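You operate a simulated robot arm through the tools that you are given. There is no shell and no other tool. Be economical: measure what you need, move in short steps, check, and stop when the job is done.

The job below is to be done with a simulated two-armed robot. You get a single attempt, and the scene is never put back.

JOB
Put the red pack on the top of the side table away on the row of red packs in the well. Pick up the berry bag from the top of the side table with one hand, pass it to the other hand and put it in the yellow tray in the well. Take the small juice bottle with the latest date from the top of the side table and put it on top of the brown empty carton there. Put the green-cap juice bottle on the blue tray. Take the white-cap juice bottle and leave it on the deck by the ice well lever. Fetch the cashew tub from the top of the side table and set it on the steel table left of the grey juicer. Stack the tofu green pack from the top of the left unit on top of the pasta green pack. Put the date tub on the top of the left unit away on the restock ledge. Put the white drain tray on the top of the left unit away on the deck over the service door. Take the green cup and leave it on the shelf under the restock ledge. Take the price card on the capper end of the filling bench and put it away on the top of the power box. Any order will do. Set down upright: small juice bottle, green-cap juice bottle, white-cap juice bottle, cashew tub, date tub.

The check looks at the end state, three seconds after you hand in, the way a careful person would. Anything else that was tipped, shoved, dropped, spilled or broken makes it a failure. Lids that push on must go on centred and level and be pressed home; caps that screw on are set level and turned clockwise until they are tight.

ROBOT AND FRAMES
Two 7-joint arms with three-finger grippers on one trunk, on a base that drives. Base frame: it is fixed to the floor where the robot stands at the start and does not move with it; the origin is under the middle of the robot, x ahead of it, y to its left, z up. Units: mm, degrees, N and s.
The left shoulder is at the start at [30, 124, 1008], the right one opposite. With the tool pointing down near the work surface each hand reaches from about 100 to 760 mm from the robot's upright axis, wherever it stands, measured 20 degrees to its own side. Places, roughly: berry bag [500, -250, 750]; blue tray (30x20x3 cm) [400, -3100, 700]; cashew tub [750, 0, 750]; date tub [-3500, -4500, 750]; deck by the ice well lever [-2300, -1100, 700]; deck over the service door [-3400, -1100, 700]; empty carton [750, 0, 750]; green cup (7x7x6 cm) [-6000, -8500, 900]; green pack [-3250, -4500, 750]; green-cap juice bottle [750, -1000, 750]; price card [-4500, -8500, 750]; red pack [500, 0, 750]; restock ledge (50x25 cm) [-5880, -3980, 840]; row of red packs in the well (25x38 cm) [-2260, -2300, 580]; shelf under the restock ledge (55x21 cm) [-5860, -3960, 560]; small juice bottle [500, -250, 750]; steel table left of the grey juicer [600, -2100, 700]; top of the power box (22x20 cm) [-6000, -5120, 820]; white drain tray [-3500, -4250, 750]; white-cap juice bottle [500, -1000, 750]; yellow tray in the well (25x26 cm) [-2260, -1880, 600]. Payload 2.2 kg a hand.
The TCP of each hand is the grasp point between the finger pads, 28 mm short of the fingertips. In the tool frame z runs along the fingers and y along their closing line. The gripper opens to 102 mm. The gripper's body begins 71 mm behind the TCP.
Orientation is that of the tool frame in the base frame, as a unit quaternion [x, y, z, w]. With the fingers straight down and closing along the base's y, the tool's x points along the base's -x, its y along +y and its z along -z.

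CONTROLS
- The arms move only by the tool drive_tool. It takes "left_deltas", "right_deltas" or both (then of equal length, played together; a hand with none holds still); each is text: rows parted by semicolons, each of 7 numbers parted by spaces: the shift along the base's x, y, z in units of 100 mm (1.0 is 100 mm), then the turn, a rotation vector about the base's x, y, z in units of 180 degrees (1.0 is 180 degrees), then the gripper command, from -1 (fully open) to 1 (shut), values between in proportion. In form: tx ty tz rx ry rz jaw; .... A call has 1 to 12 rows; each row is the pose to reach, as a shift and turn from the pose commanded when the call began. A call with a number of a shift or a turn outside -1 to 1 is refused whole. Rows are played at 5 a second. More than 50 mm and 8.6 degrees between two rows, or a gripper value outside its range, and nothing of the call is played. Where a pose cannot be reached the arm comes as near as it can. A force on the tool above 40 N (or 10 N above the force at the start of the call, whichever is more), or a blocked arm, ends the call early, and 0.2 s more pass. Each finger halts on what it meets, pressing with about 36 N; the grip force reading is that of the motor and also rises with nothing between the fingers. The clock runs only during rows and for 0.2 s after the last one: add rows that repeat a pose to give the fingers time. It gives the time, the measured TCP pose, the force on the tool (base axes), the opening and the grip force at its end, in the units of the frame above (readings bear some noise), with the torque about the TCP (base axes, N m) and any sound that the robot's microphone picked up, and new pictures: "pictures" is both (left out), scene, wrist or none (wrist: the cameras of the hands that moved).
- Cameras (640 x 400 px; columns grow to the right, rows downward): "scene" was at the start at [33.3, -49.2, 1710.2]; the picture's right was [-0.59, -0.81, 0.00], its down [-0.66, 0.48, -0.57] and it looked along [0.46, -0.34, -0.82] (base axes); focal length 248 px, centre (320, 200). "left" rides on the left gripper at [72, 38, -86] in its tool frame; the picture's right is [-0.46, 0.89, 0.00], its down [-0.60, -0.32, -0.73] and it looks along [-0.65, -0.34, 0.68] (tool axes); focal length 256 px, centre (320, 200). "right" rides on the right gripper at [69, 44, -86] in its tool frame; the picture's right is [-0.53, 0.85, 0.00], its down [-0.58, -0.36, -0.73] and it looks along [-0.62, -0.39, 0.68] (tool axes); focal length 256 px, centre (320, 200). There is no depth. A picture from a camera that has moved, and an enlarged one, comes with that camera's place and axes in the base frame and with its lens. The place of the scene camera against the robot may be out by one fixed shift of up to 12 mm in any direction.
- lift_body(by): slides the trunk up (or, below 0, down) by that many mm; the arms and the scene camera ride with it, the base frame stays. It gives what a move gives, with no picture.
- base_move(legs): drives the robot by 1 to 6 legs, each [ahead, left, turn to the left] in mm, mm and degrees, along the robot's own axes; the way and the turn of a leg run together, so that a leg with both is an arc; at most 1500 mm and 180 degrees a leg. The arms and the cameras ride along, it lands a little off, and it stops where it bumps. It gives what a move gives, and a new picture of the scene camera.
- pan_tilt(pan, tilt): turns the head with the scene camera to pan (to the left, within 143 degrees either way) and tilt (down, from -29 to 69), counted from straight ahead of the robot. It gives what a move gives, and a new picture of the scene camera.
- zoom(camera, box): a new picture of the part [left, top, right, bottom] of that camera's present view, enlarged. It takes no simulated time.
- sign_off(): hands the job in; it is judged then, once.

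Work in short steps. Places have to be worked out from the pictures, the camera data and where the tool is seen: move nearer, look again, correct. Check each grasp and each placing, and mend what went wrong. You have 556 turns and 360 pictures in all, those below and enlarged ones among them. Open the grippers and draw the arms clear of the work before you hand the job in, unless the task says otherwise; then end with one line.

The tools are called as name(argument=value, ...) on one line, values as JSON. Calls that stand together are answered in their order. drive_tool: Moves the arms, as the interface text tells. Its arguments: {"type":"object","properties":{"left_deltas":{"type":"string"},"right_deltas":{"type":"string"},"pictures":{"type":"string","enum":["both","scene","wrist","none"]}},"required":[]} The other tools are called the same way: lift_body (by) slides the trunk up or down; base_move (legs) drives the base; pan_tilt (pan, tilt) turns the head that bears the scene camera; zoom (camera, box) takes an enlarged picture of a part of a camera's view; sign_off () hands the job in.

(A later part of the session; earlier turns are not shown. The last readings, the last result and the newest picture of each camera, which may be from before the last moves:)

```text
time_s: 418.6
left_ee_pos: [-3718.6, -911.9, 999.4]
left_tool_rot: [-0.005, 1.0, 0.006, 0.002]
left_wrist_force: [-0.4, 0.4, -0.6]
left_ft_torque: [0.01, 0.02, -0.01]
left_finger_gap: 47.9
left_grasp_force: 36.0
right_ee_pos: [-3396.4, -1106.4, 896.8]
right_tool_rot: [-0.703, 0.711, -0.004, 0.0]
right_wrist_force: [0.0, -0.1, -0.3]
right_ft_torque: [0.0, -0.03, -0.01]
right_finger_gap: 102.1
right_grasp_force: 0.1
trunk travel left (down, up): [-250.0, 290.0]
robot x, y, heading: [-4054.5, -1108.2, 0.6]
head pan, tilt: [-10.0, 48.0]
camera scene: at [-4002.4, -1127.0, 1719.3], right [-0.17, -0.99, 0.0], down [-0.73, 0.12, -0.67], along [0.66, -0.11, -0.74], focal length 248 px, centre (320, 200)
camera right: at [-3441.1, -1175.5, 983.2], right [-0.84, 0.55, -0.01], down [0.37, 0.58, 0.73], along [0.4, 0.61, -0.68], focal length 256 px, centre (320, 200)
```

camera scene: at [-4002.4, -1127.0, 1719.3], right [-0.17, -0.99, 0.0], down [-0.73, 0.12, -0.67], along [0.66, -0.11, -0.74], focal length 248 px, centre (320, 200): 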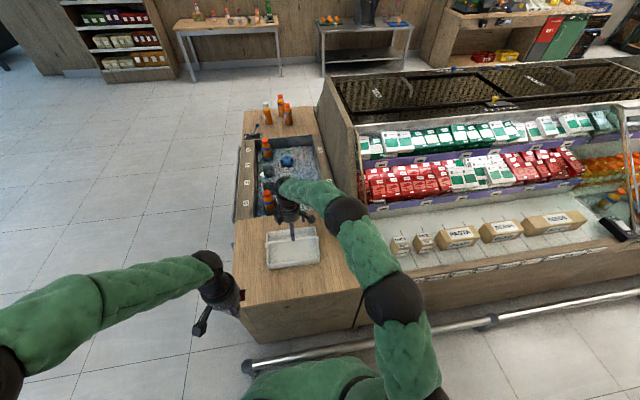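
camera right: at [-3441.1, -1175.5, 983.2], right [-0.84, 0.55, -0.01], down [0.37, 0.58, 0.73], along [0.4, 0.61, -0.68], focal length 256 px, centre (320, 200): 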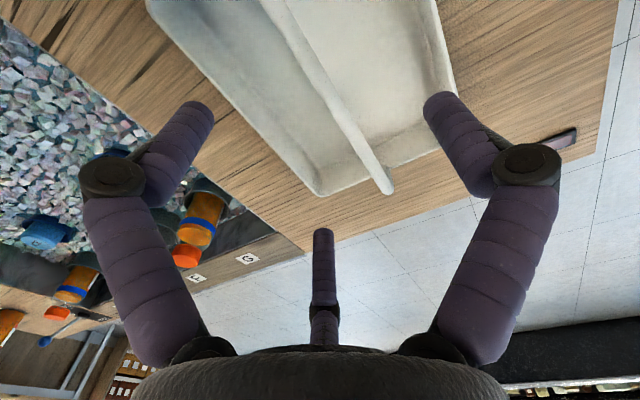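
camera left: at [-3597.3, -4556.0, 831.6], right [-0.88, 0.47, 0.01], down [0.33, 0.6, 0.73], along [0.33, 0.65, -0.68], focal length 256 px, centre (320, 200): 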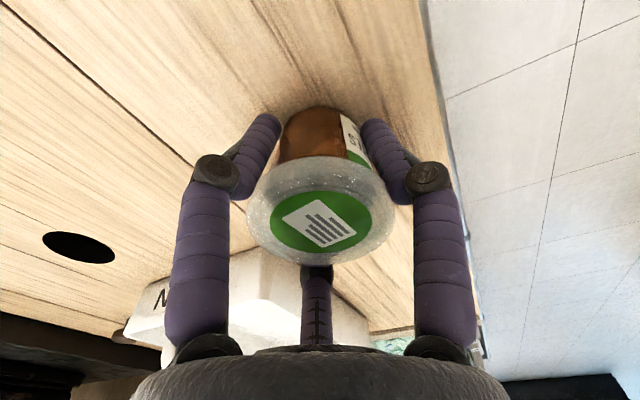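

Tray is placed. Raise, retract and un-yaw the right hand.

drive_tool(right_deltas="0 0 0.45 0 0 0 -1; 0 0 0.9 0 0 0 -1; -0.4 0 1 0 0 0 -1; -0.8 0 1 0 0 0 -1; -1 -0.1 1 0 0 0 -1", pictures="none")

drive_tool(right_deltas="-0.08 -0.05 0.05 0 0 -0.045 -1; -0.16 -0.1 0.1 0 0 -0.09 -1; -0.24 -0.15 0.1 0 0 -0.135 -1; -0.32 -0.2 0.1 0 0 -0.18 -1; -0.4 -0.25 0.1 0 0 -0.225 -1; -0.5 -0.3 0.1 0 0 -0.27 -1; -0.6 -0.35 0.1 0 0 -0.315 -1; -0.7 -0.4 0.1 0 0 -0.36 -1; -0.8 -0.45 0.1 0 0 -0.405 -1; -0.9 -0.5 0.1 0 0 -0.45 -1; -1 -0.6 0.1 0 0 -0.494 -1; -1 -0.7 0.1 0 0 -0.494 -1", pictures="none")

base_move(legs=[[-450, 0, 0]])

```text
time_s: 419.8
left_ee_pos: [-3718.8, -911.6, 998.8]
left_tool_rot: [-0.004, 1.0, 0.005, 0.003]
left_wrist_force: [-0.4, -0.5, -1.8]
left_ft_torque: [0.05, 0.01, 0.01]
left_finger_gap: 48.0
left_grasp_force: 36.0
right_ee_pos: [-3495.0, -1116.6, 997.5]
right_tool_rot: [-0.702, 0.712, -0.004, 0.002]
right_wrist_force: [0.1, -0.4, -0.7]
right_ft_torque: [0.01, -0.02, 0.01]
right_finger_gap: 101.8
right_grasp_force: 0.1
trunk travel left (down, up): [-250.0, 290.0]
robot x, y, heading: [-4056.7, -1104.7, 0.3]
head pan, tilt: [-10.0, 48.0]
```

```text
time_s: 422.4
left_ee_pos: [-3718.4, -911.4, 1000.8]
left_tool_rot: [-0.005, 1.0, 0.005, 0.003]
left_wrist_force: [-0.8, 0.0, 0.1]
left_ft_torque: [0.01, -0.01, -0.01]
left_finger_gap: 48.1
left_grasp_force: 36.0
right_ee_pos: [-3595.1, -1187.5, 1008.5]
right_tool_rot: [-0.002, 1.0, -0.005, -0.002]
right_wrist_force: [0.5, 0.3, -0.1]
right_ft_torque: [-0.01, 0.01, 0.02]
right_finger_gap: 102.0
right_grasp_force: 0.0
trunk travel left (down, up): [-250.0, 290.0]
robot x, y, heading: [-4056.9, -1108.8, 0.4]
head pan, tilt: [-10.0, 48.0]
```

```text
time_s: 425.1
left_ee_pos: [-4172.4, -914.2, 999.4]
left_tool_rot: [-0.006, 1.0, 0.006, 0.002]
left_wrist_force: [0.2, -0.1, -0.9]
left_ft_torque: [0.01, -0.04, 0.0]
left_finger_gap: 47.5
left_grasp_force: 35.7
right_ee_pos: [-4047.1, -1189.7, 1009.2]
right_tool_rot: [-0.004, 1.0, -0.004, -0.003]
right_wrist_force: [-0.5, 0.5, 0.1]
right_ft_torque: [0.01, -0.01, -0.02]
right_finger_gap: 102.0
right_grasp_force: 0.1
trunk travel left (down, up): [-250.0, 290.0]
robot x, y, heading: [-4506.9, -1112.1, 0.7]
head pan, tilt: [-10.0, 48.0]
camera scene: at [-4454.8, -1131.2, 1719.4], right [-0.16, -0.99, 0.0], down [-0.73, 0.12, -0.67], along [0.66, -0.11, -0.74], focal length 248 px, centre (320, 200)
```

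scene: 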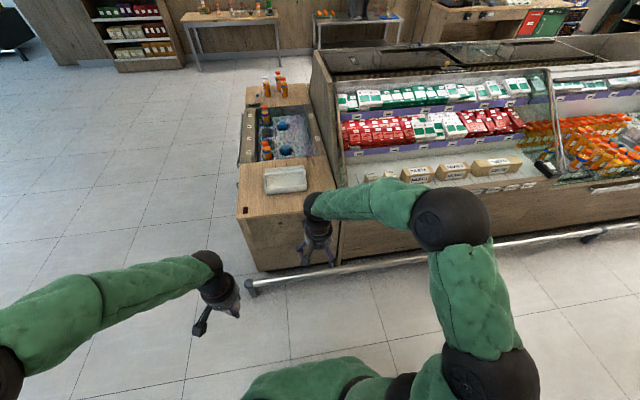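

Tray fine. Turn to face west and drive to the restock ledge.

base_move(legs=[[0, 0, 179], [0, 950, 0], [0, 950, 0], [0, 920, 0]])

pan_tilt(pan=0, tilt=25)

```text
time_s: 446.7
left_ee_pos: [-4575.3, -4171.3, 999.3]
left_tool_rot: [0.999, 0.045, -0.003, 0.006]
left_wrist_force: [0.1, 1.0, 0.5]
left_ft_torque: [-0.02, 0.02, -0.01]
left_finger_gap: 47.6
left_grasp_force: 36.0
right_ee_pos: [-4720.4, -3905.4, 1010.1]
right_tool_rot: [0.999, 0.043, 0.002, -0.004]
right_wrist_force: [-0.3, 0.1, 0.6]
right_ft_torque: [0.0, -0.04, 0.01]
right_finger_gap: 102.1
right_grasp_force: 0.1
trunk travel left (down, up): [-250.0, 290.0]
robot x, y, heading: [-4253.9, -3949.5, -175.0]
head pan, tilt: [-10.0, 48.0]
camera scene: at [-4300.2, -3945.7, 1719.3], right [0.08, 1.0, 0.0], down [0.74, -0.06, -0.67], along [-0.67, 0.06, -0.74], focal length 248 px, centre (320, 200)
```

scene: 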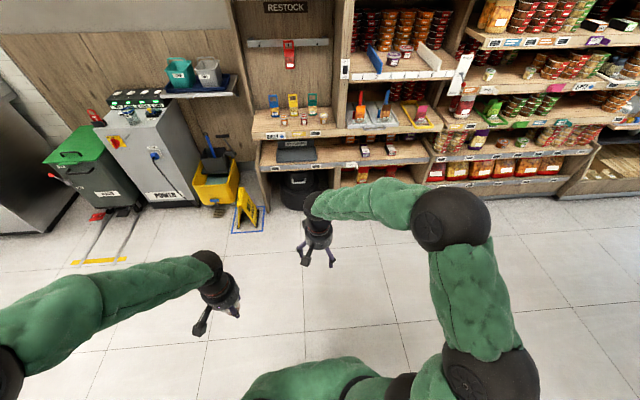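

```text
time_s: 447.6
left_ee_pos: [-4575.7, -4170.8, 999.8]
left_tool_rot: [0.999, 0.046, -0.002, 0.006]
left_wrist_force: [0.3, -0.3, -1.4]
left_ft_torque: [0.0, 0.01, 0.0]
left_finger_gap: 47.6
left_grasp_force: 35.8
right_ee_pos: [-4721.4, -3908.0, 1007.8]
right_tool_rot: [0.999, 0.044, 0.003, -0.006]
right_wrist_force: [0.2, -0.1, -0.1]
right_ft_torque: [0.0, 0.01, 0.03]
right_finger_gap: 101.9
right_grasp_force: 0.0
trunk travel left (down, up): [-250.0, 290.0]
robot x, y, heading: [-4256.0, -3947.8, -174.8]
head pan, tilt: [0.0, 25.0]
camera scene: at [-4313.5, -3960.1, 1754.0], right [-0.09, 1.0, 0.0], down [0.42, 0.04, -0.91], along [-0.9, -0.08, -0.42], focal length 248 px, centre (320, 200)
```

scene: 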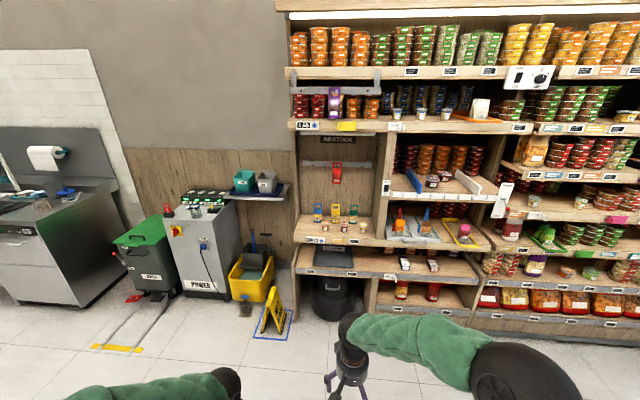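

zoom(camera="scene", box=[280, 130, 460, 280])

zoom(camera="scene", box=[100, 150, 300, 310])

```text
2.67 times, centred on (370, 205) of scene
camera zoom: at [-4313.5, -3960.1, 1754.0], right [-0.09, 1.0, 0.0], down [0.42, 0.04, -0.91], along [-0.9, -0.08, -0.42], focal length 661 px, centre (187, 187)
```

zoom: 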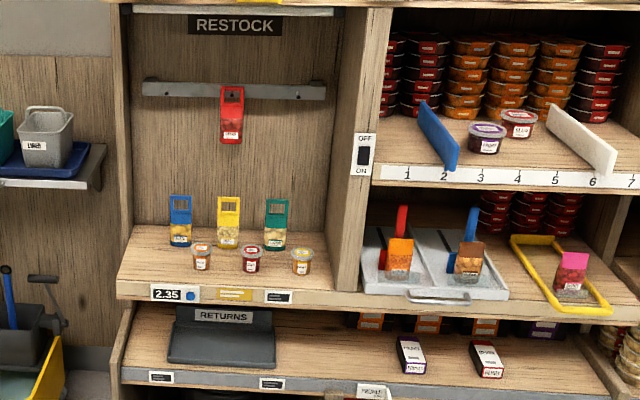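

```text
2.50 times, centred on (200, 230) of scene
camera zoom: at [-4313.5, -3960.1, 1754.0], right [-0.09, 1.0, 0.0], down [0.42, 0.04, -0.91], along [-0.9, -0.08, -0.42], focal length 619 px, centre (620, 125)
```

zoom: 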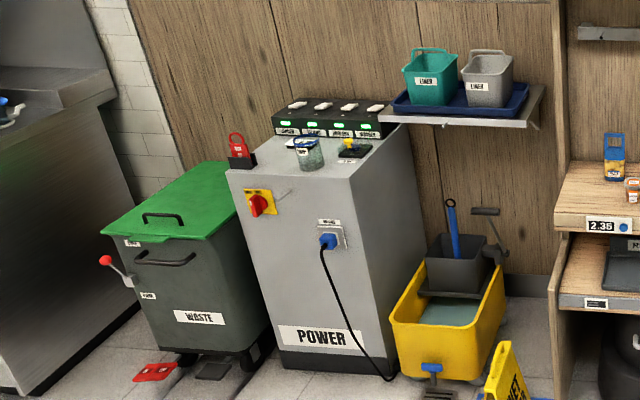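

Ledge has pouches behind and three small tubs in front; free spot at its left end (y≈-4145, x≈-5800). Straighten and drive closer.

base_move(legs=[[0, 0, -5], [0, 80, 0], [850, 0, 0]])

pan_tilt(pan=0, tilt=42)

```text
time_s: 453.3
left_ee_pos: [-5456.3, -4227.2, 1001.3]
left_tool_rot: [1.0, 0.004, -0.002, 0.006]
left_wrist_force: [0.3, -0.3, -1.6]
left_ft_torque: [0.0, -0.03, 0.01]
left_finger_gap: 47.8
left_grasp_force: 35.7
right_ee_pos: [-5578.4, -3951.0, 1008.1]
right_tool_rot: [1.0, 0.002, 0.002, -0.004]
right_wrist_force: [0.2, -0.4, 0.0]
right_ft_torque: [-0.01, 0.02, -0.02]
right_finger_gap: 102.2
right_grasp_force: 0.0
trunk travel left (down, up): [-250.0, 290.0]
robot x, y, heading: [-5115.2, -4031.3, -179.8]
head pan, tilt: [0.0, 25.0]
camera scene: at [-5177.5, -4038.0, 1754.1], right [-0.01, 1.0, 0.0], down [0.42, 0.0, -0.91], along [-0.91, -0.01, -0.42], focal length 248 px, centre (320, 200)
```

scene: 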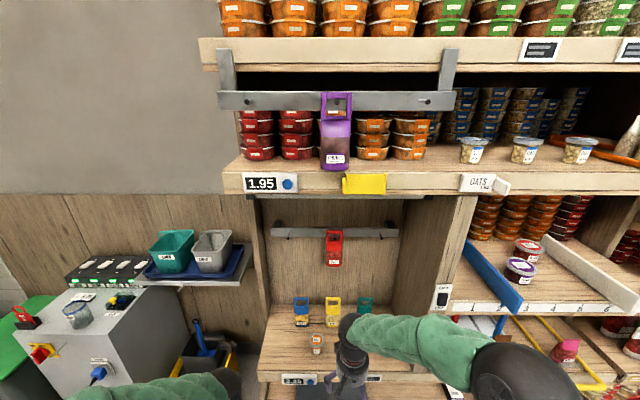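

```text
time_s: 454.1
left_ee_pos: [-5455.7, -4226.3, 1000.3]
left_tool_rot: [1.0, 0.004, -0.003, 0.005]
left_wrist_force: [-0.3, 0.1, -1.8]
left_ft_torque: [0.02, -0.02, 0.01]
left_finger_gap: 47.6
left_grasp_force: 35.7
right_ee_pos: [-5577.6, -3951.6, 1008.0]
right_tool_rot: [1.0, 0.003, 0.003, -0.004]
right_wrist_force: [0.3, 0.5, 0.3]
right_ft_torque: [-0.02, 0.01, 0.0]
right_finger_gap: 101.7
right_grasp_force: 0.1
trunk travel left (down, up): [-250.0, 290.0]
robot x, y, heading: [-5116.9, -4031.4, -179.7]
head pan, tilt: [0.0, 42.0]
camera scene: at [-5168.3, -4038.0, 1727.9], right [-0.01, 1.0, 0.0], down [0.67, 0.0, -0.74], along [-0.74, -0.01, -0.67], focal length 248 px, centre (320, 200)
```

scene: 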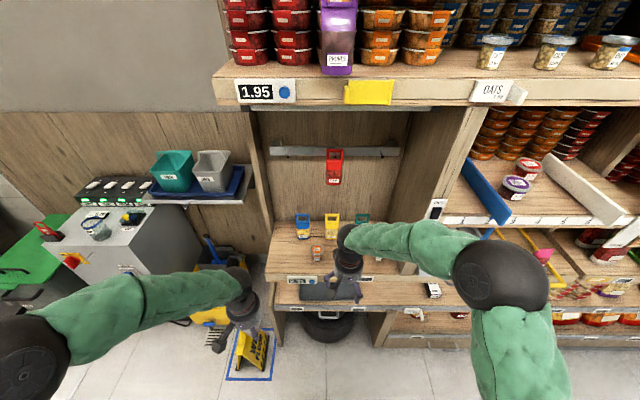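

Move the right hand out of the view (back and right), then zoom.

drive_tool(right_deltas="0.4 0.2 0 0 0 0 -1; 0.8 0.5 0 0 0 0 -1; 1 0.8 0 0 0 0 -1; 1 1 0 0 0 0 -1", pictures="none")

zoom(camera="scene", box=[240, 190, 420, 310])

```text
time_s: 455.1
left_ee_pos: [-5455.9, -4226.3, 1000.0]
left_tool_rot: [1.0, 0.003, -0.002, 0.005]
left_wrist_force: [-0.8, -0.2, -0.7]
left_ft_torque: [0.03, -0.02, -0.01]
left_finger_gap: 47.6
left_grasp_force: 36.0
right_ee_pos: [-5476.3, -3850.1, 1008.8]
right_tool_rot: [1.0, 0.002, 0.002, -0.004]
right_wrist_force: [-0.7, 0.6, -0.2]
right_ft_torque: [-0.02, -0.03, 0.0]
right_finger_gap: 102.1
right_grasp_force: 0.0
trunk travel left (down, up): [-250.0, 290.0]
robot x, y, heading: [-5118.0, -4031.7, -179.3]
head pan, tilt: [0.0, 42.0]
```

```text
3.33 times, centred on (330, 250) of scene
camera zoom: at [-5168.7, -4037.7, 1727.8], right [-0.01, 1.0, 0.0], down [0.67, 0.0, -0.74], along [-0.74, -0.01, -0.67], focal length 826 px, centre (287, 33)
```

zoom: 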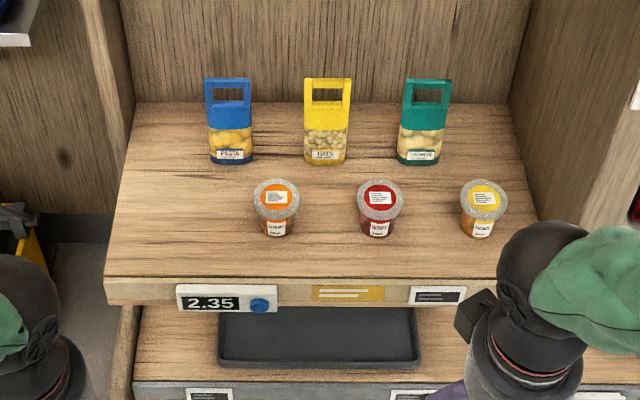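

Spot chosen: (-5800,-4160). Drive ahead 80 then move in at height.

base_move(legs=[[80, 0, 0]])

drive_tool(left_deltas="-0.45 0.1 0 0 0 0 0.8; -0.9 0.3 0 0 0 0 0.8; -1 0.5 0 0 0 0 0.8", pictures="none")

drive_tool(left_deltas="-0.45 0.05 -0.1 0 0 0 0.8; -0.9 0.1 -0.2 0 0 0 0.8; -1 0.15 -0.4 0 0 0 0.8; -1 0.15 -0.4 0 0 0 0.8", pictures="both")

```text
time_s: 456.1
left_ee_pos: [-5535.7, -4226.9, 1000.2]
left_tool_rot: [1.0, 0.004, -0.002, 0.006]
left_wrist_force: [-0.6, 0.0, -0.5]
left_ft_torque: [-0.02, -0.02, 0.02]
left_finger_gap: 48.0
left_grasp_force: 36.2
right_ee_pos: [-5556.8, -3850.0, 1007.8]
right_tool_rot: [1.0, 0.002, 0.004, -0.005]
right_wrist_force: [0.1, -0.1, -0.3]
right_ft_torque: [-0.01, -0.03, 0.01]
right_finger_gap: 101.7
right_grasp_force: 0.0
trunk travel left (down, up): [-250.0, 290.0]
robot x, y, heading: [-5196.1, -4028.9, -179.5]
head pan, tilt: [0.0, 42.0]
camera scene: at [-5249.1, -4038.5, 1727.8], right [-0.01, 1.0, 0.0], down [0.67, 0.0, -0.74], along [-0.74, 0.0, -0.67], focal length 248 px, centre (320, 200)
```

scene: 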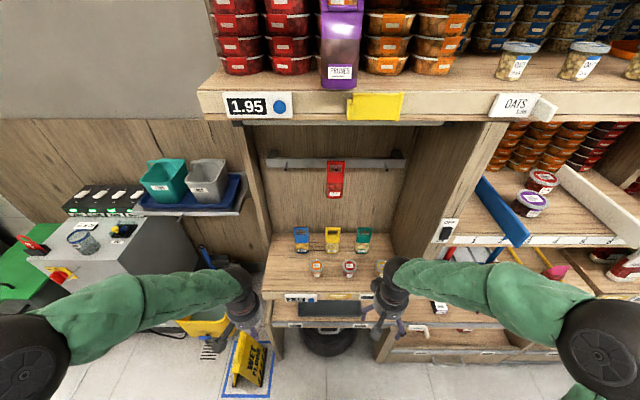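

```text
time_s: 456.9
left_ee_pos: [-5635.0, -4176.1, 1000.2]
left_tool_rot: [1.0, 0.005, -0.003, 0.006]
left_wrist_force: [-0.6, 0.1, -0.1]
left_ft_torque: [0.0, 0.02, 0.02]
left_finger_gap: 47.7
left_grasp_force: 35.8
right_ee_pos: [-5555.5, -3849.8, 1007.8]
right_tool_rot: [1.0, 0.002, 0.003, -0.004]
right_wrist_force: [0.0, -0.1, 0.8]
right_ft_torque: [-0.02, 0.03, 0.06]
right_finger_gap: 101.8
right_grasp_force: 0.0
trunk travel left (down, up): [-250.0, 290.0]
robot x, y, heading: [-5201.1, -4030.0, -179.7]
head pan, tilt: [0.0, 42.0]
```

```text
time_s: 457.9
left_ee_pos: [-5733.6, -4161.3, 958.7]
left_tool_rot: [1.0, 0.003, -0.003, 0.005]
left_wrist_force: [0.3, 0.1, -0.2]
left_ft_torque: [-0.04, 0.02, -0.03]
left_finger_gap: 47.6
left_grasp_force: 36.2
right_ee_pos: [-5556.3, -3850.6, 1008.6]
right_tool_rot: [1.0, 0.002, 0.003, -0.004]
right_wrist_force: [-0.4, 0.2, -0.4]
right_ft_torque: [0.01, 0.02, 0.01]
right_finger_gap: 101.9
right_grasp_force: 0.0
trunk travel left (down, up): [-250.0, 290.0]
robot x, y, heading: [-5196.9, -4032.0, -179.8]
head pan, tilt: [0.0, 42.0]
camera scene: at [-5246.4, -4038.6, 1727.9], right [-0.01, 1.0, 0.0], down [0.67, 0.0, -0.74], along [-0.74, 0.0, -0.67], focal length 248 px, centre (320, 200)
camera left: at [-5662.5, -4198.1, 1045.0], right [-0.46, -0.89, 0.01], down [-0.6, 0.32, 0.73], along [-0.65, 0.33, -0.68], focal length 256 px, centre (320, 200)
```

scene: 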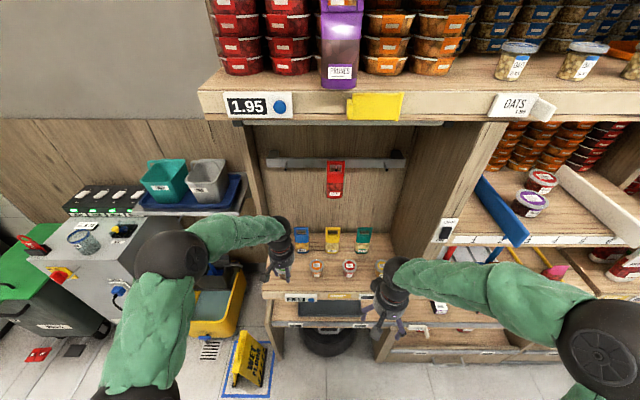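
left: 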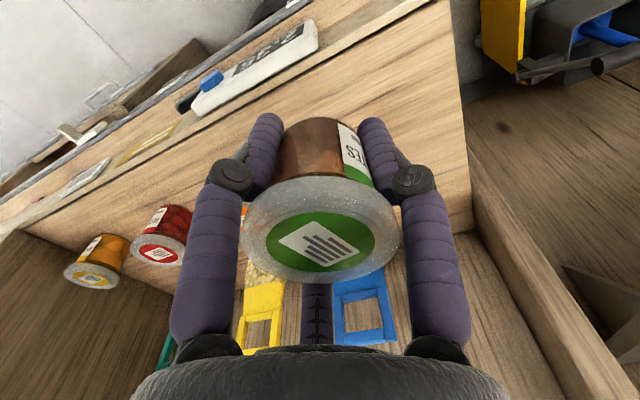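

Tub is over the left end of the ledge. Move to (-5790,-4166) and descend.

drive_tool(left_deltas="-0.4 -0.03 0 0 0 0 0.8; -0.56 -0.05 -0.2 0 0 0 0.8; -0.56 -0.05 -0.5 0 0 0 0.8; -0.56 -0.05 -0.7 0 0 0 0.8", pictures="wrist")

drive_tool(left_deltas="0 0 -0.05 0 0 0 0.8; 0 0 -0.09 0 0 0 0.8; 0 0 -0.13 0 0 0 0.8; 0 0 -0.17 0 0 0 0.8; 0 0 -0.21 0 0 0 0.8; 0 0 -0.25 0 0 0 0.8; 0 0 -0.29 0 0 0 0.8; 0 0 -0.33 0 0 0 0.8; 0 0 -0.37 0 0 0 0.8; 0 0 -0.41 0 0 0 0.8", pictures="wrist")

```text
time_s: 458.9
left_ee_pos: [-5789.7, -4169.4, 890.1]
left_tool_rot: [1.0, 0.003, -0.002, 0.005]
left_wrist_force: [-0.8, 0.2, -0.5]
left_ft_torque: [0.0, 0.0, 0.01]
left_finger_gap: 47.6
left_grasp_force: 35.7
right_ee_pos: [-5555.4, -3850.9, 1009.0]
right_tool_rot: [1.0, 0.002, 0.003, -0.004]
right_wrist_force: [0.1, -0.7, 0.0]
right_ft_torque: [-0.04, 0.0, -0.01]
right_finger_gap: 101.8
right_grasp_force: 0.0
trunk travel left (down, up): [-250.0, 290.0]
robot x, y, heading: [-5196.7, -4026.2, -179.8]
head pan, tilt: [0.0, 42.0]
camera left: at [-5718.8, -4205.5, 976.6], right [-0.46, -0.89, 0.01], down [-0.6, 0.32, 0.73], along [-0.65, 0.33, -0.68], focal length 256 px, centre (320, 200)
```

left: 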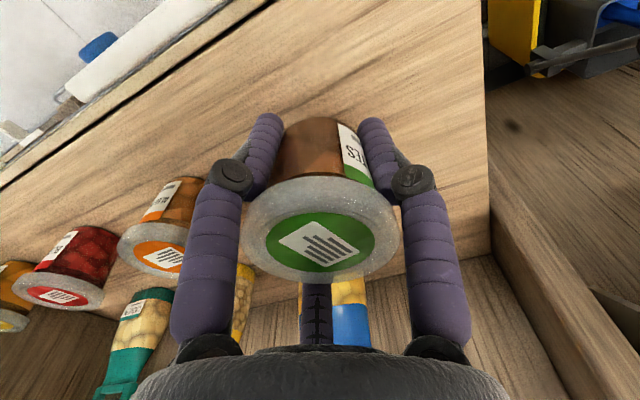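

```text
time_s: 461.1
left_ee_pos: [-5792.5, -4168.2, 857.8]
left_tool_rot: [1.0, 0.005, -0.007, 0.005]
left_wrist_force: [8.5, -0.2, 20.2]
left_ft_torque: [0.39, -0.93, -0.11]
left_finger_gap: 47.6
left_grasp_force: 35.7
right_ee_pos: [-5555.5, -3850.8, 1008.9]
right_tool_rot: [1.0, 0.001, 0.003, -0.003]
right_wrist_force: [-0.2, 0.7, 0.2]
right_ft_torque: [-0.01, 0.0, 0.03]
right_finger_gap: 102.0
right_grasp_force: 0.1
trunk travel left (down, up): [-250.0, 290.0]
robot x, y, heading: [-5196.9, -4030.5, -179.5]
head pan, tilt: [0.0, 42.0]
stopped in row 10 (left hand): the force on the tool passed its limit at 46 N (the readings are from after the stop); the commanded pose is now the measured one
camera left: at [-5720.5, -4203.3, 943.0], right [-0.46, -0.89, 0.02], down [-0.6, 0.32, 0.73], along [-0.66, 0.33, -0.68], focal length 256 px, centre (320, 200)
```

left: 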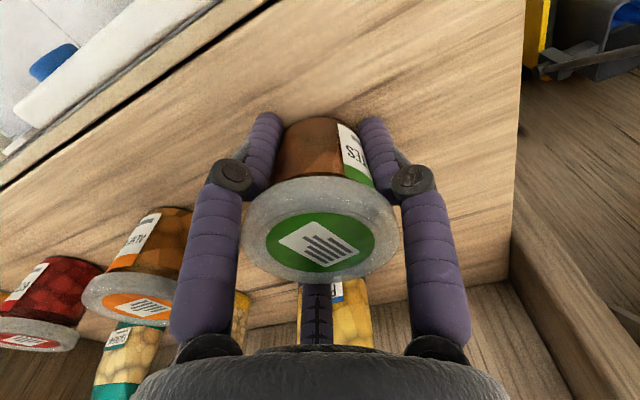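

Contact. Ease, open, lift.

drive_tool(left_deltas="0 0 0.02 0 0 0 0.8; 0 0 0.02 0 0 0 0.3; 0 0 0.02 0 0 0 -0.2; 0 0 0.02 0 0 0 -0.6; 0 0 0.02 0 0 0 -0.8; 0 0 0.3 0 0 0 -0.8; 0 0 0.7 0 0 0 -0.8; 0 0 1 0 0 0 -0.8", pictures="wrist")

```text
time_s: 462.9
left_ee_pos: [-5793.7, -4168.0, 954.0]
left_tool_rot: [1.0, 0.003, -0.006, 0.005]
left_wrist_force: [-0.1, -0.2, 0.3]
left_ft_torque: [-0.02, 0.03, 0.05]
left_finger_gap: 91.9
left_grasp_force: 0.1
right_ee_pos: [-5556.4, -3850.9, 1009.6]
right_tool_rot: [1.0, 0.002, 0.003, -0.004]
right_wrist_force: [-0.6, -1.1, -0.8]
right_ft_torque: [-0.02, -0.01, -0.01]
right_finger_gap: 101.8
right_grasp_force: 0.0
trunk travel left (down, up): [-250.0, 290.0]
robot x, y, heading: [-5200.2, -4031.1, -179.5]
head pan, tilt: [0.0, 42.0]
camera left: at [-5721.5, -4203.7, 1039.7], right [-0.46, -0.89, 0.01], down [-0.6, 0.32, 0.73], along [-0.66, 0.33, -0.68], focal length 256 px, centre (320, 200)
```

left: 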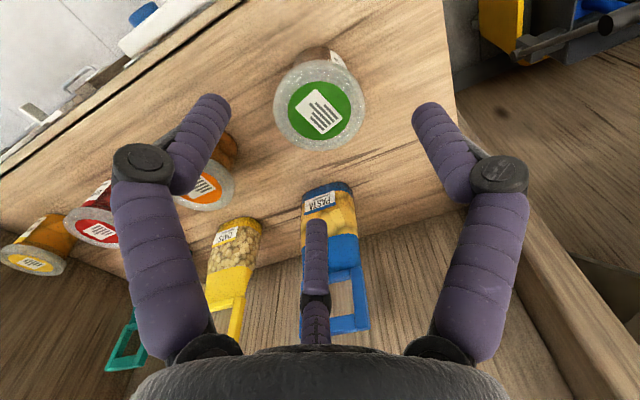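

Date tub stands on the ledge. Retract the left hand.

drive_tool(left_deltas="0.4 0 0.1 0 0 0 -0.8; 0.8 0 0.2 0 0 0 -0.8; 1 0 0.3 0 0 0 -1; 1 0 0.3 0 0 0 -1", pictures="none")

drive_tool(left_deltas="0.4 0 0.1 0 0 0 -1; 0.8 0 0.2 0 0 0 -1; 1 0 0.2 0 0 0 -1; 1 0 0.2 0 0 0 -1", pictures="scene")

zoom(camera="scene", box=[250, 210, 430, 340])

```text
time_s: 463.9
left_ee_pos: [-5693.7, -4168.6, 984.2]
left_tool_rot: [1.0, 0.005, -0.004, 0.005]
left_wrist_force: [0.4, 0.7, -0.3]
left_ft_torque: [0.01, 0.03, -0.04]
left_finger_gap: 102.1
left_grasp_force: 0.0
right_ee_pos: [-5557.6, -3852.1, 1008.5]
right_tool_rot: [1.0, 0.002, 0.003, -0.005]
right_wrist_force: [0.1, 0.2, -0.1]
right_ft_torque: [0.04, 0.02, 0.0]
right_finger_gap: 102.0
right_grasp_force: 0.2
trunk travel left (down, up): [-250.0, 290.0]
robot x, y, heading: [-5197.7, -4027.7, -179.5]
head pan, tilt: [0.0, 42.0]
```

```text
time_s: 464.9
left_ee_pos: [-5592.8, -4166.7, 1002.7]
left_tool_rot: [1.0, 0.003, -0.005, 0.005]
left_wrist_force: [0.5, -1.1, 0.3]
left_ft_torque: [-0.02, -0.03, 0.0]
left_finger_gap: 102.0
left_grasp_force: 0.0
right_ee_pos: [-5555.6, -3850.6, 1008.1]
right_tool_rot: [1.0, 0.002, 0.003, -0.004]
right_wrist_force: [-0.3, -0.2, 1.0]
right_ft_torque: [-0.01, 0.05, 0.0]
right_finger_gap: 102.1
right_grasp_force: 0.1
trunk travel left (down, up): [-250.0, 290.0]
robot x, y, heading: [-5198.3, -4032.6, -179.5]
head pan, tilt: [0.0, 42.0]
camera scene: at [-5247.1, -4038.4, 1727.8], right [-0.01, 1.0, 0.0], down [0.67, 0.0, -0.74], along [-0.74, -0.01, -0.67], focal length 248 px, centre (320, 200)
```

scene: 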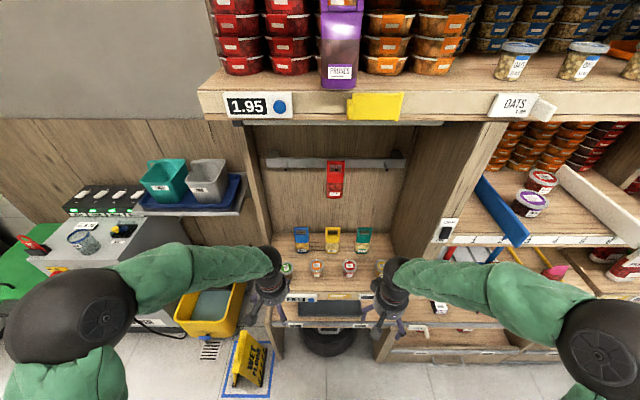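

```text
3.08 times, centred on (340, 275) of scene
camera zoom: at [-5247.1, -4038.4, 1727.8], right [-0.01, 1.0, 0.0], down [0.67, 0.0, -0.74], along [-0.74, -0.01, -0.67], focal length 762 px, centre (258, -31)
```

zoom: 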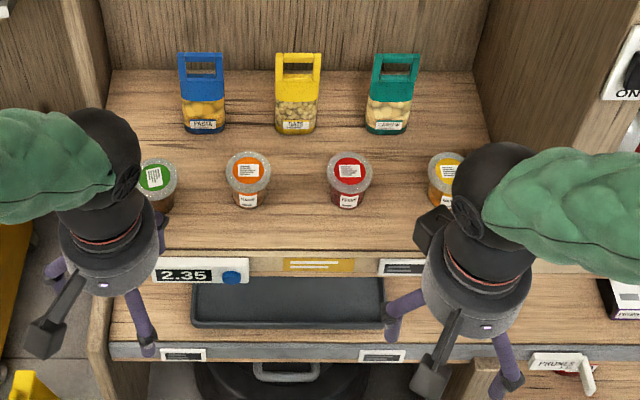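

Next: price card and green cup. Back off, turn to face −y and drive toward the bench.

base_move(legs=[[-450, 0, 0], [0, 0, 89.5], [1200, 0, 0], [1000, 0, 0]])

pan_tilt(pan=0, tilt=22)

```text
time_s: 481.9
left_ee_pos: [-4647.6, -6628.6, 1002.4]
left_tool_rot: [0.711, 0.703, 0.0, 0.007]
left_wrist_force: [0.1, 0.4, -0.3]
left_ft_torque: [-0.03, 0.01, 0.03]
left_finger_gap: 101.9
left_grasp_force: 0.1
right_ee_pos: [-4963.3, -6584.3, 1008.0]
right_tool_rot: [0.712, 0.702, -0.001, -0.005]
right_wrist_force: [-0.4, -0.2, -0.8]
right_ft_torque: [0.05, 0.03, -0.04]
right_finger_gap: 101.9
right_grasp_force: 0.2
trunk travel left (down, up): [-250.0, 290.0]
robot x, y, heading: [-4776.8, -6228.5, -90.6]
head pan, tilt: [0.0, 42.0]
camera scene: at [-4770.6, -6290.5, 1727.8], right [-1.0, 0.01, 0.0], down [0.01, 0.67, -0.74], along [-0.01, -0.74, -0.67], focal length 248 px, centre (320, 200)
```

scene: 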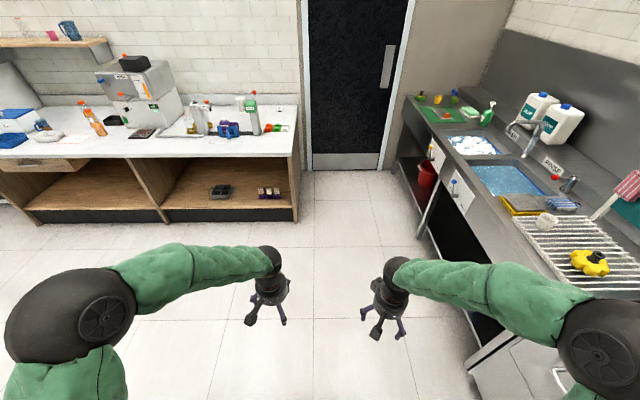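

```text
time_s: 482.7
left_ee_pos: [-4647.3, -6628.0, 1003.9]
left_tool_rot: [0.711, 0.703, 0.001, 0.008]
left_wrist_force: [-0.9, 0.3, -0.6]
left_ft_torque: [0.0, 0.03, -0.01]
left_finger_gap: 102.2
left_grasp_force: 0.0
right_ee_pos: [-4963.2, -6583.8, 1008.8]
right_tool_rot: [0.712, 0.702, -0.001, -0.006]
right_wrist_force: [0.9, -0.2, 0.1]
right_ft_torque: [-0.02, -0.02, -0.01]
right_finger_gap: 101.6
right_grasp_force: 0.0
trunk travel left (down, up): [-250.0, 290.0]
robot x, y, heading: [-4773.1, -6233.1, -90.8]
head pan, tilt: [0.0, 22.0]
camera scene: at [-4770.7, -6299.2, 1758.9], right [-1.0, 0.01, 0.0], down [0.0, 0.38, -0.93], along [-0.01, -0.93, -0.38], focal length 248 px, centre (320, 200)
```

scene: 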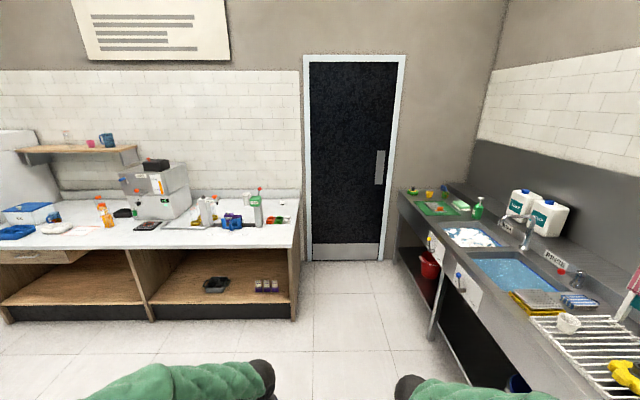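

zoom(camera="scene", box=[90, 150, 310, 310])

zoom(camera="scene", box=[390, 170, 590, 320])

```text
2.50 times, centred on (200, 230) of scene
camera zoom: at [-4770.7, -6299.2, 1758.9], right [-1.0, 0.01, 0.0], down [0.0, 0.38, -0.93], along [-0.01, -0.93, -0.38], focal length 619 px, centre (620, 125)
```

zoom: 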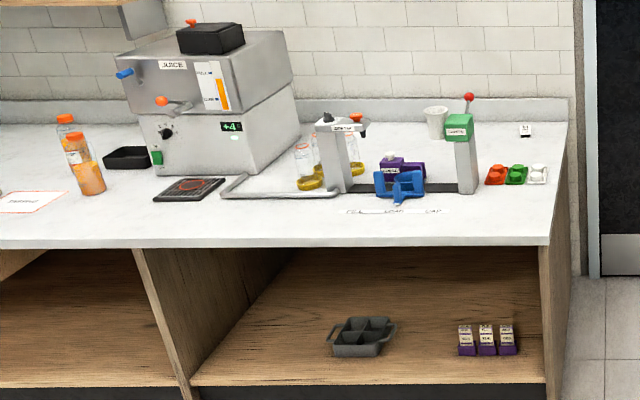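

```text
2.67 times, centred on (490, 245) of scene
camera zoom: at [-4770.7, -6299.2, 1758.9], right [-1.0, 0.01, 0.0], down [0.0, 0.38, -0.93], along [-0.01, -0.93, -0.38], focal length 661 px, centre (-133, 80)
```

zoom: 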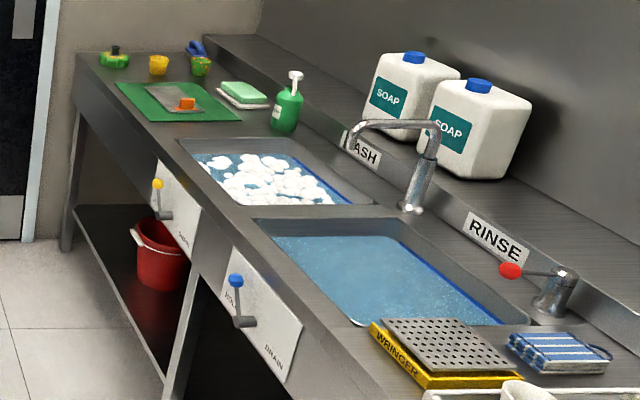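

Card is at the far west corner of the bench (≈(-4406,-8660)); green cup on the sink unit (≈(-6000,-8530)). Drive into the gap between them.

base_move(legs=[[0, -290, 0.8], [1000, 0, 0], [900, 0, 0]])

pan_tilt(pan=40, tilt=45)

```text
time_s: 493.9
left_ee_pos: [-4923.4, -8531.3, 1002.6]
left_tool_rot: [0.708, 0.706, 0.001, 0.007]
left_wrist_force: [-0.2, -0.8, 0.3]
left_ft_torque: [0.04, 0.0, -0.02]
left_finger_gap: 102.1
left_grasp_force: 0.0
right_ee_pos: [-5238.8, -8489.8, 1008.0]
right_tool_rot: [0.71, 0.705, 0.0, -0.005]
right_wrist_force: [-0.7, 0.5, 0.6]
right_ft_torque: [0.03, 0.01, -0.01]
right_finger_gap: 102.0
right_grasp_force: 0.1
trunk travel left (down, up): [-250.0, 290.0]
robot x, y, heading: [-5052.0, -8131.3, -90.0]
head pan, tilt: [0.0, 22.0]
camera scene: at [-5049.6, -8203.9, 1758.9], right [-1.0, 0.0, 0.0], down [0.0, 0.38, -0.93], along [0.0, -0.93, -0.38], focal length 248 px, centre (320, 200)
```

scene: 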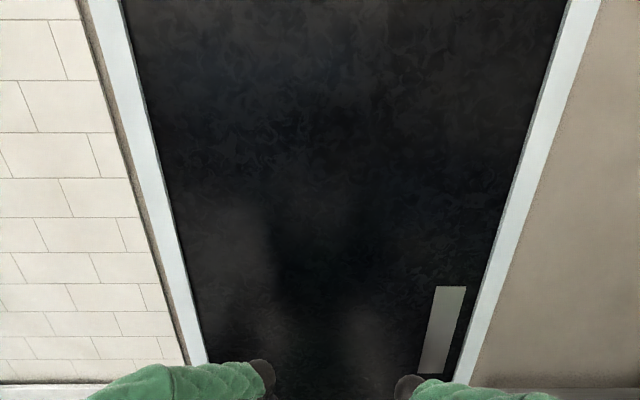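

```text
time_s: 494.9
left_ee_pos: [-4923.6, -8530.4, 1002.1]
left_tool_rot: [0.709, 0.706, -0.001, 0.007]
left_wrist_force: [-0.7, -0.5, 0.8]
left_ft_torque: [0.0, -0.01, 0.02]
left_finger_gap: 102.2
left_grasp_force: 0.1
right_ee_pos: [-5237.3, -8489.8, 1007.9]
right_tool_rot: [0.709, 0.705, -0.001, -0.005]
right_wrist_force: [-0.8, 0.1, -0.5]
right_ft_torque: [0.0, 0.01, 0.0]
right_finger_gap: 101.9
right_grasp_force: 0.2
trunk travel left (down, up): [-250.0, 290.0]
robot x, y, heading: [-5060.8, -8135.9, -90.2]
head pan, tilt: [40.0, 45.0]
camera scene: at [-4997.3, -8172.9, 1723.6], right [-0.77, -0.64, 0.0], down [-0.45, 0.54, -0.71], along [0.45, -0.54, -0.71], focal length 248 px, centre (320, 200)
```

scene: 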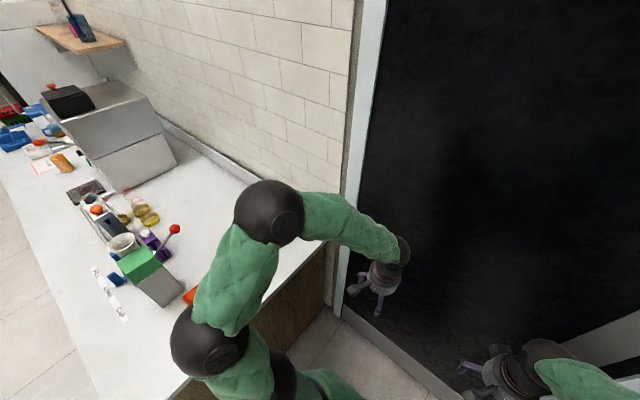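

Turn to face the bench end (heading 0).

base_move(legs=[[0, 0, 90]])

pan_tilt(pan=-20, tilt=45)

```text
time_s: 499.1
left_ee_pos: [-4656.9, -8004.1, 1003.8]
left_tool_rot: [0.002, 1.0, 0.006, 0.006]
left_wrist_force: [-0.7, 0.3, -0.4]
left_ft_torque: [-0.01, -0.02, 0.04]
left_finger_gap: 102.0
left_grasp_force: 0.1
right_ee_pos: [-4697.9, -8317.9, 1008.3]
right_tool_rot: [0.003, 1.0, -0.005, -0.003]
right_wrist_force: [0.5, 0.1, -0.2]
right_ft_torque: [0.02, 0.03, -0.04]
right_finger_gap: 102.1
right_grasp_force: 0.0
trunk travel left (down, up): [-250.0, 290.0]
robot x, y, heading: [-5056.0, -8135.3, 0.0]
head pan, tilt: [40.0, 45.0]
camera scene: at [-5016.6, -8087.9, 1723.5], right [0.64, -0.77, 0.0], down [-0.54, -0.45, -0.71], along [0.54, 0.45, -0.71], focal length 248 px, centre (320, 200)
```

scene: 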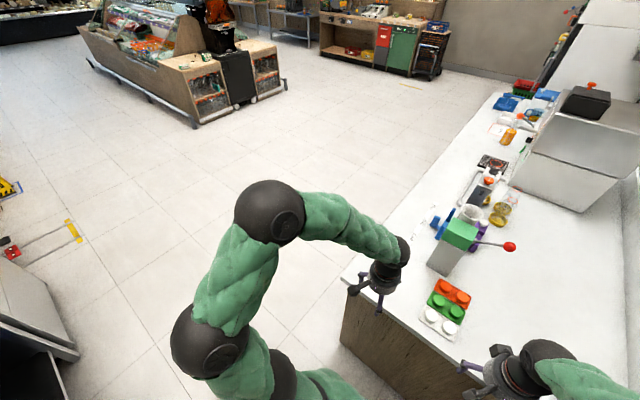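

```text
time_s: 500.4
left_ee_pos: [-4657.5, -8004.2, 1001.2]
left_tool_rot: [0.002, 1.0, 0.005, 0.005]
left_wrist_force: [0.4, 0.4, -0.2]
left_ft_torque: [-0.01, 0.02, -0.01]
left_finger_gap: 102.2
left_grasp_force: 0.2
right_ee_pos: [-4698.1, -8318.6, 1009.0]
right_tool_rot: [0.003, 1.0, -0.005, -0.003]
right_wrist_force: [-0.7, 0.7, 0.5]
right_ft_torque: [-0.02, -0.02, 0.02]
right_finger_gap: 102.3
right_grasp_force: 0.0
trunk travel left (down, up): [-250.0, 290.0]
robot x, y, heading: [-5054.7, -8136.3, -0.2]
head pan, tilt: [-20.0, 45.0]
camera scene: at [-5002.8, -8168.1, 1723.5], right [-0.35, -0.94, 0.0], down [-0.66, 0.24, -0.71], along [0.66, -0.24, -0.71], focal length 248 px, centre (320, 200)
```

scene: 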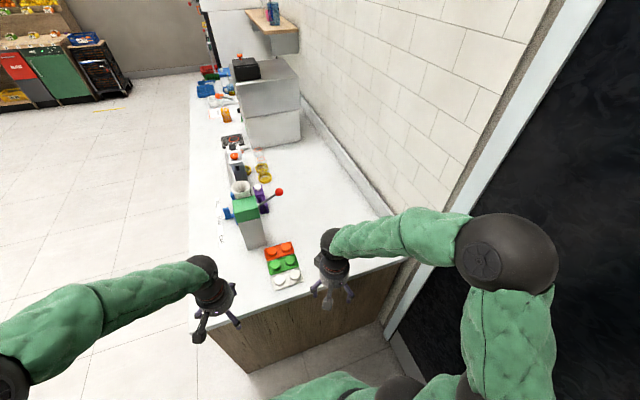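

Right hand blocks the card's area. Pull it back 100 and up, then zoom.

drive_tool(right_deltas="-0.4 -0.1 0.2 0 0 0 -1; -0.8 -0.2 0.4 0 0 0 -1; -1 -0.4 0.6 0 0 0 -1; -1 -0.8 0.6 0 0 0 -1", pictures="none")

pan_tilt(pan=-28, tilt=52)

zoom(camera="scene", box=[190, 130, 390, 270])

```text
time_s: 501.4
left_ee_pos: [-4656.0, -8003.2, 1003.1]
left_tool_rot: [0.002, 1.0, 0.006, 0.004]
left_wrist_force: [1.0, 0.0, -0.8]
left_ft_torque: [-0.02, 0.01, 0.0]
left_finger_gap: 102.1
left_grasp_force: 0.0
right_ee_pos: [-4798.4, -8399.2, 1070.2]
right_tool_rot: [0.004, 1.0, -0.004, -0.003]
right_wrist_force: [0.5, 0.1, -0.5]
right_ft_torque: [-0.02, 0.04, 0.0]
right_finger_gap: 101.9
right_grasp_force: 0.1
trunk travel left (down, up): [-250.0, 290.0]
robot x, y, heading: [-5053.1, -8135.8, -0.2]
head pan, tilt: [-20.0, 45.0]
```

```text
time_s: 502.1
left_ee_pos: [-4657.1, -8004.1, 1002.7]
left_tool_rot: [0.002, 1.0, 0.005, 0.005]
left_wrist_force: [0.3, -0.3, -0.1]
left_ft_torque: [0.01, 0.0, 0.01]
left_finger_gap: 101.9
left_grasp_force: 0.0
right_ee_pos: [-4798.9, -8399.0, 1071.2]
right_tool_rot: [0.004, 1.0, -0.005, -0.003]
right_wrist_force: [-0.2, -0.3, -0.3]
right_ft_torque: [-0.01, -0.01, -0.02]
right_finger_gap: 102.0
right_grasp_force: 0.1
trunk travel left (down, up): [-250.0, 290.0]
robot x, y, heading: [-5052.7, -8133.7, -0.5]
head pan, tilt: [-28.0, 52.0]
camera scene: at [-5013.1, -8175.6, 1714.0], right [-0.47, -0.88, 0.0], down [-0.69, 0.37, -0.62], along [0.54, -0.29, -0.79], focal length 248 px, centre (320, 200)
```

scene: 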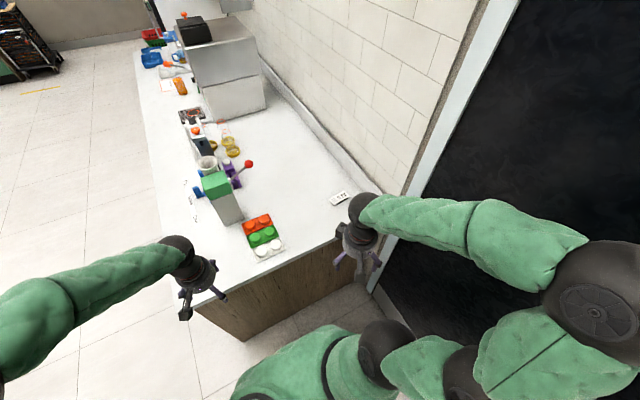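

```text
2.86 times, centred on (290, 200) of scene
camera zoom: at [-5013.1, -8175.6, 1714.0], right [-0.47, -0.88, 0.0], down [-0.69, 0.37, -0.62], along [0.54, -0.29, -0.79], focal length 708 px, centre (406, 200)
```

zoom: 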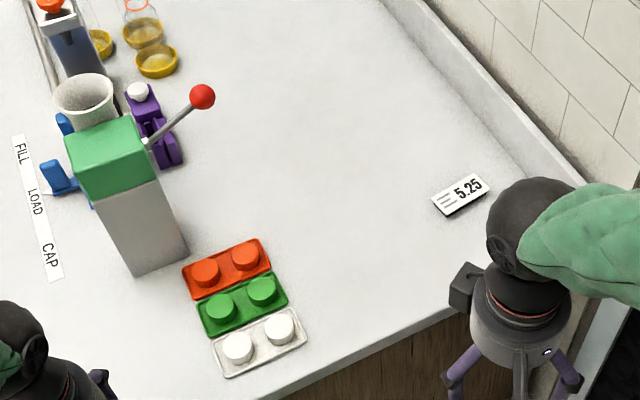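

Card "5.25" lies at ≈(-4402,-8610), ~100 mm along y × 47 along x. Shift base right 165 and ahead 70, using the right hand.

base_move(legs=[[70, -165, 0.4]])

```text
time_s: 503.6
left_ee_pos: [-4590.5, -8168.3, 1003.4]
left_tool_rot: [-0.001, 1.0, 0.006, 0.006]
left_wrist_force: [0.3, -0.3, -0.4]
left_ft_torque: [0.02, 0.03, 0.02]
left_finger_gap: 102.0
left_grasp_force: 0.1
right_ee_pos: [-4730.3, -8566.3, 1069.3]
right_tool_rot: [0.002, 1.0, -0.004, -0.003]
right_wrist_force: [-0.9, -0.1, -0.1]
right_ft_torque: [0.03, 0.01, 0.02]
right_finger_gap: 101.8
right_grasp_force: 0.1
trunk travel left (down, up): [-250.0, 290.0]
robot x, y, heading: [-4989.4, -8301.1, 0.0]
head pan, tilt: [-28.0, 52.0]
camera scene: at [-4944.5, -8343.7, 1713.9], right [-0.47, -0.88, 0.0], down [-0.7, 0.37, -0.61], along [0.54, -0.29, -0.79], focal length 248 px, centre (320, 200)
```

scene: 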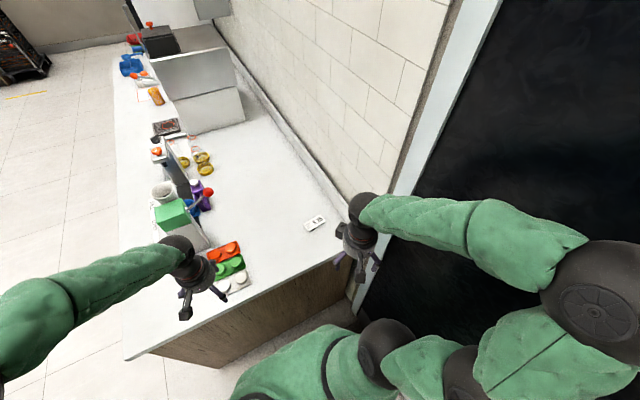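

Yaw right hand +90° and bring it above the card.

drive_tool(right_deltas="0.08 0 0 0 0 0.045 -1; 0.16 0 0 0 0 0.09 -1; 0.24 0 0 0 0 0.135 -1; 0.32 0 0 0 0 0.18 -1; 0.4 0 0 0 0 0.225 -1; 0.5 0 0 0 0 0.27 -1; 0.6 -0.05 0 0 0 0.315 -1; 0.7 -0.1 0 0 0 0.36 -1; 0.8 -0.15 0 0 0 0.405 -1; 0.9 -0.2 0 0 0 0.45 -1; 1 -0.25 0 0 0 0.49 -1; 1 -0.3 0 0 0 0.5 -1", pictures="none")

drive_tool(right_deltas="0.4 -0.1 0 0 0 0 -1; 0.8 -0.14 0 0 0 0 -1; 1 -0.14 -0.1 0 0 0 -1", pictures="none")

drive_tool(right_deltas="0.4 0 0 0 0 0 -1; 0.8 0 -0.2 0 0 0 -1; 1 0 -0.6 0 0 0 -1; 1 0 -1 0 0 0 -1; 1 0 -1 0 0 0 -1", pictures="both")

```text
time_s: 506.2
left_ee_pos: [-4591.1, -8167.5, 1003.1]
left_tool_rot: [-0.001, 1.0, 0.005, 0.005]
left_wrist_force: [0.5, -0.2, 0.0]
left_ft_torque: [0.01, 0.03, 0.06]
left_finger_gap: 101.7
left_grasp_force: 0.1
right_ee_pos: [-4630.0, -8594.2, 1070.8]
right_tool_rot: [-0.707, 0.708, -0.004, 0.001]
right_wrist_force: [0.2, -0.6, -0.2]
right_ft_torque: [0.01, 0.01, -0.01]
right_finger_gap: 102.0
right_grasp_force: 0.0
trunk travel left (down, up): [-250.0, 290.0]
robot x, y, heading: [-4992.5, -8300.1, 0.0]
head pan, tilt: [-28.0, 52.0]
```

```text
time_s: 507.0
left_ee_pos: [-4589.2, -8168.2, 1002.0]
left_tool_rot: [-0.002, 1.0, 0.007, 0.004]
left_wrist_force: [-0.1, 0.7, -0.5]
left_ft_torque: [0.03, 0.01, -0.01]
left_finger_gap: 102.1
left_grasp_force: 0.1
right_ee_pos: [-4531.0, -8609.4, 1060.6]
right_tool_rot: [-0.706, 0.709, -0.004, 0.001]
right_wrist_force: [0.0, 0.1, -0.2]
right_ft_torque: [0.0, 0.03, -0.02]
right_finger_gap: 102.0
right_grasp_force: 0.1
trunk travel left (down, up): [-250.0, 290.0]
robot x, y, heading: [-4985.7, -8301.4, 0.1]
head pan, tilt: [-28.0, 52.0]
```

```text
time_s: 508.2
left_ee_pos: [-4590.0, -8167.5, 1003.7]
left_tool_rot: [-0.001, 1.0, 0.004, 0.005]
left_wrist_force: [-0.7, -0.4, 0.2]
left_ft_torque: [-0.01, -0.04, -0.01]
left_finger_gap: 102.0
left_grasp_force: 0.1
right_ee_pos: [-4429.5, -8609.0, 960.4]
right_tool_rot: [-0.706, 0.708, -0.005, 0.001]
right_wrist_force: [-0.9, 0.9, 0.6]
right_ft_torque: [0.01, 0.02, -0.03]
right_finger_gap: 101.8
right_grasp_force: 0.1
trunk travel left (down, up): [-250.0, 290.0]
robot x, y, heading: [-4985.0, -8300.3, -0.3]
head pan, tilt: [-28.0, 52.0]
camera scene: at [-4945.5, -8341.8, 1714.0], right [-0.47, -0.88, 0.0], down [-0.7, 0.37, -0.62], along [0.54, -0.29, -0.79], focal length 248 px, centre (320, 200)
camera right: at [-4473.5, -8678.1, 1045.6], right [-0.84, 0.54, -0.01], down [0.36, 0.58, 0.73], along [0.4, 0.61, -0.68], focal length 256 px, centre (320, 200)
```

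scene: 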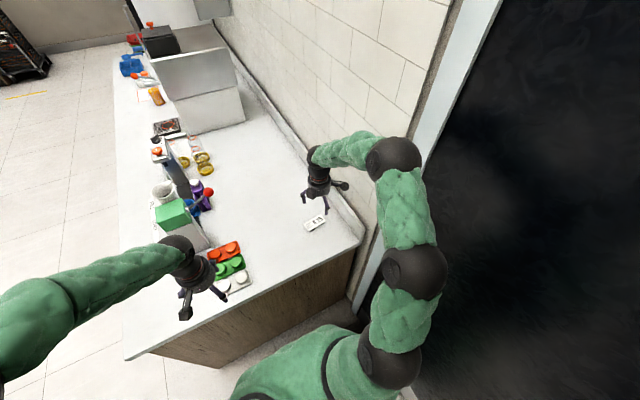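
right: 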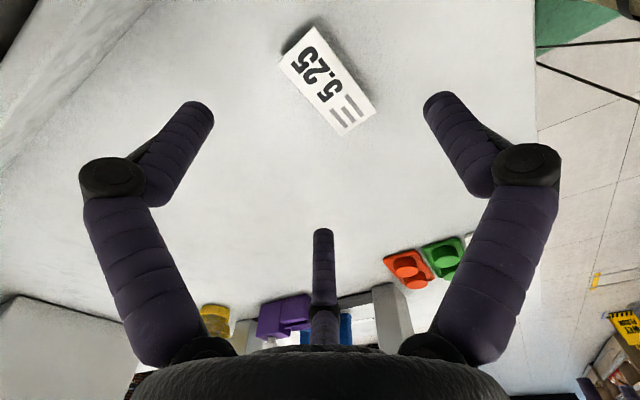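

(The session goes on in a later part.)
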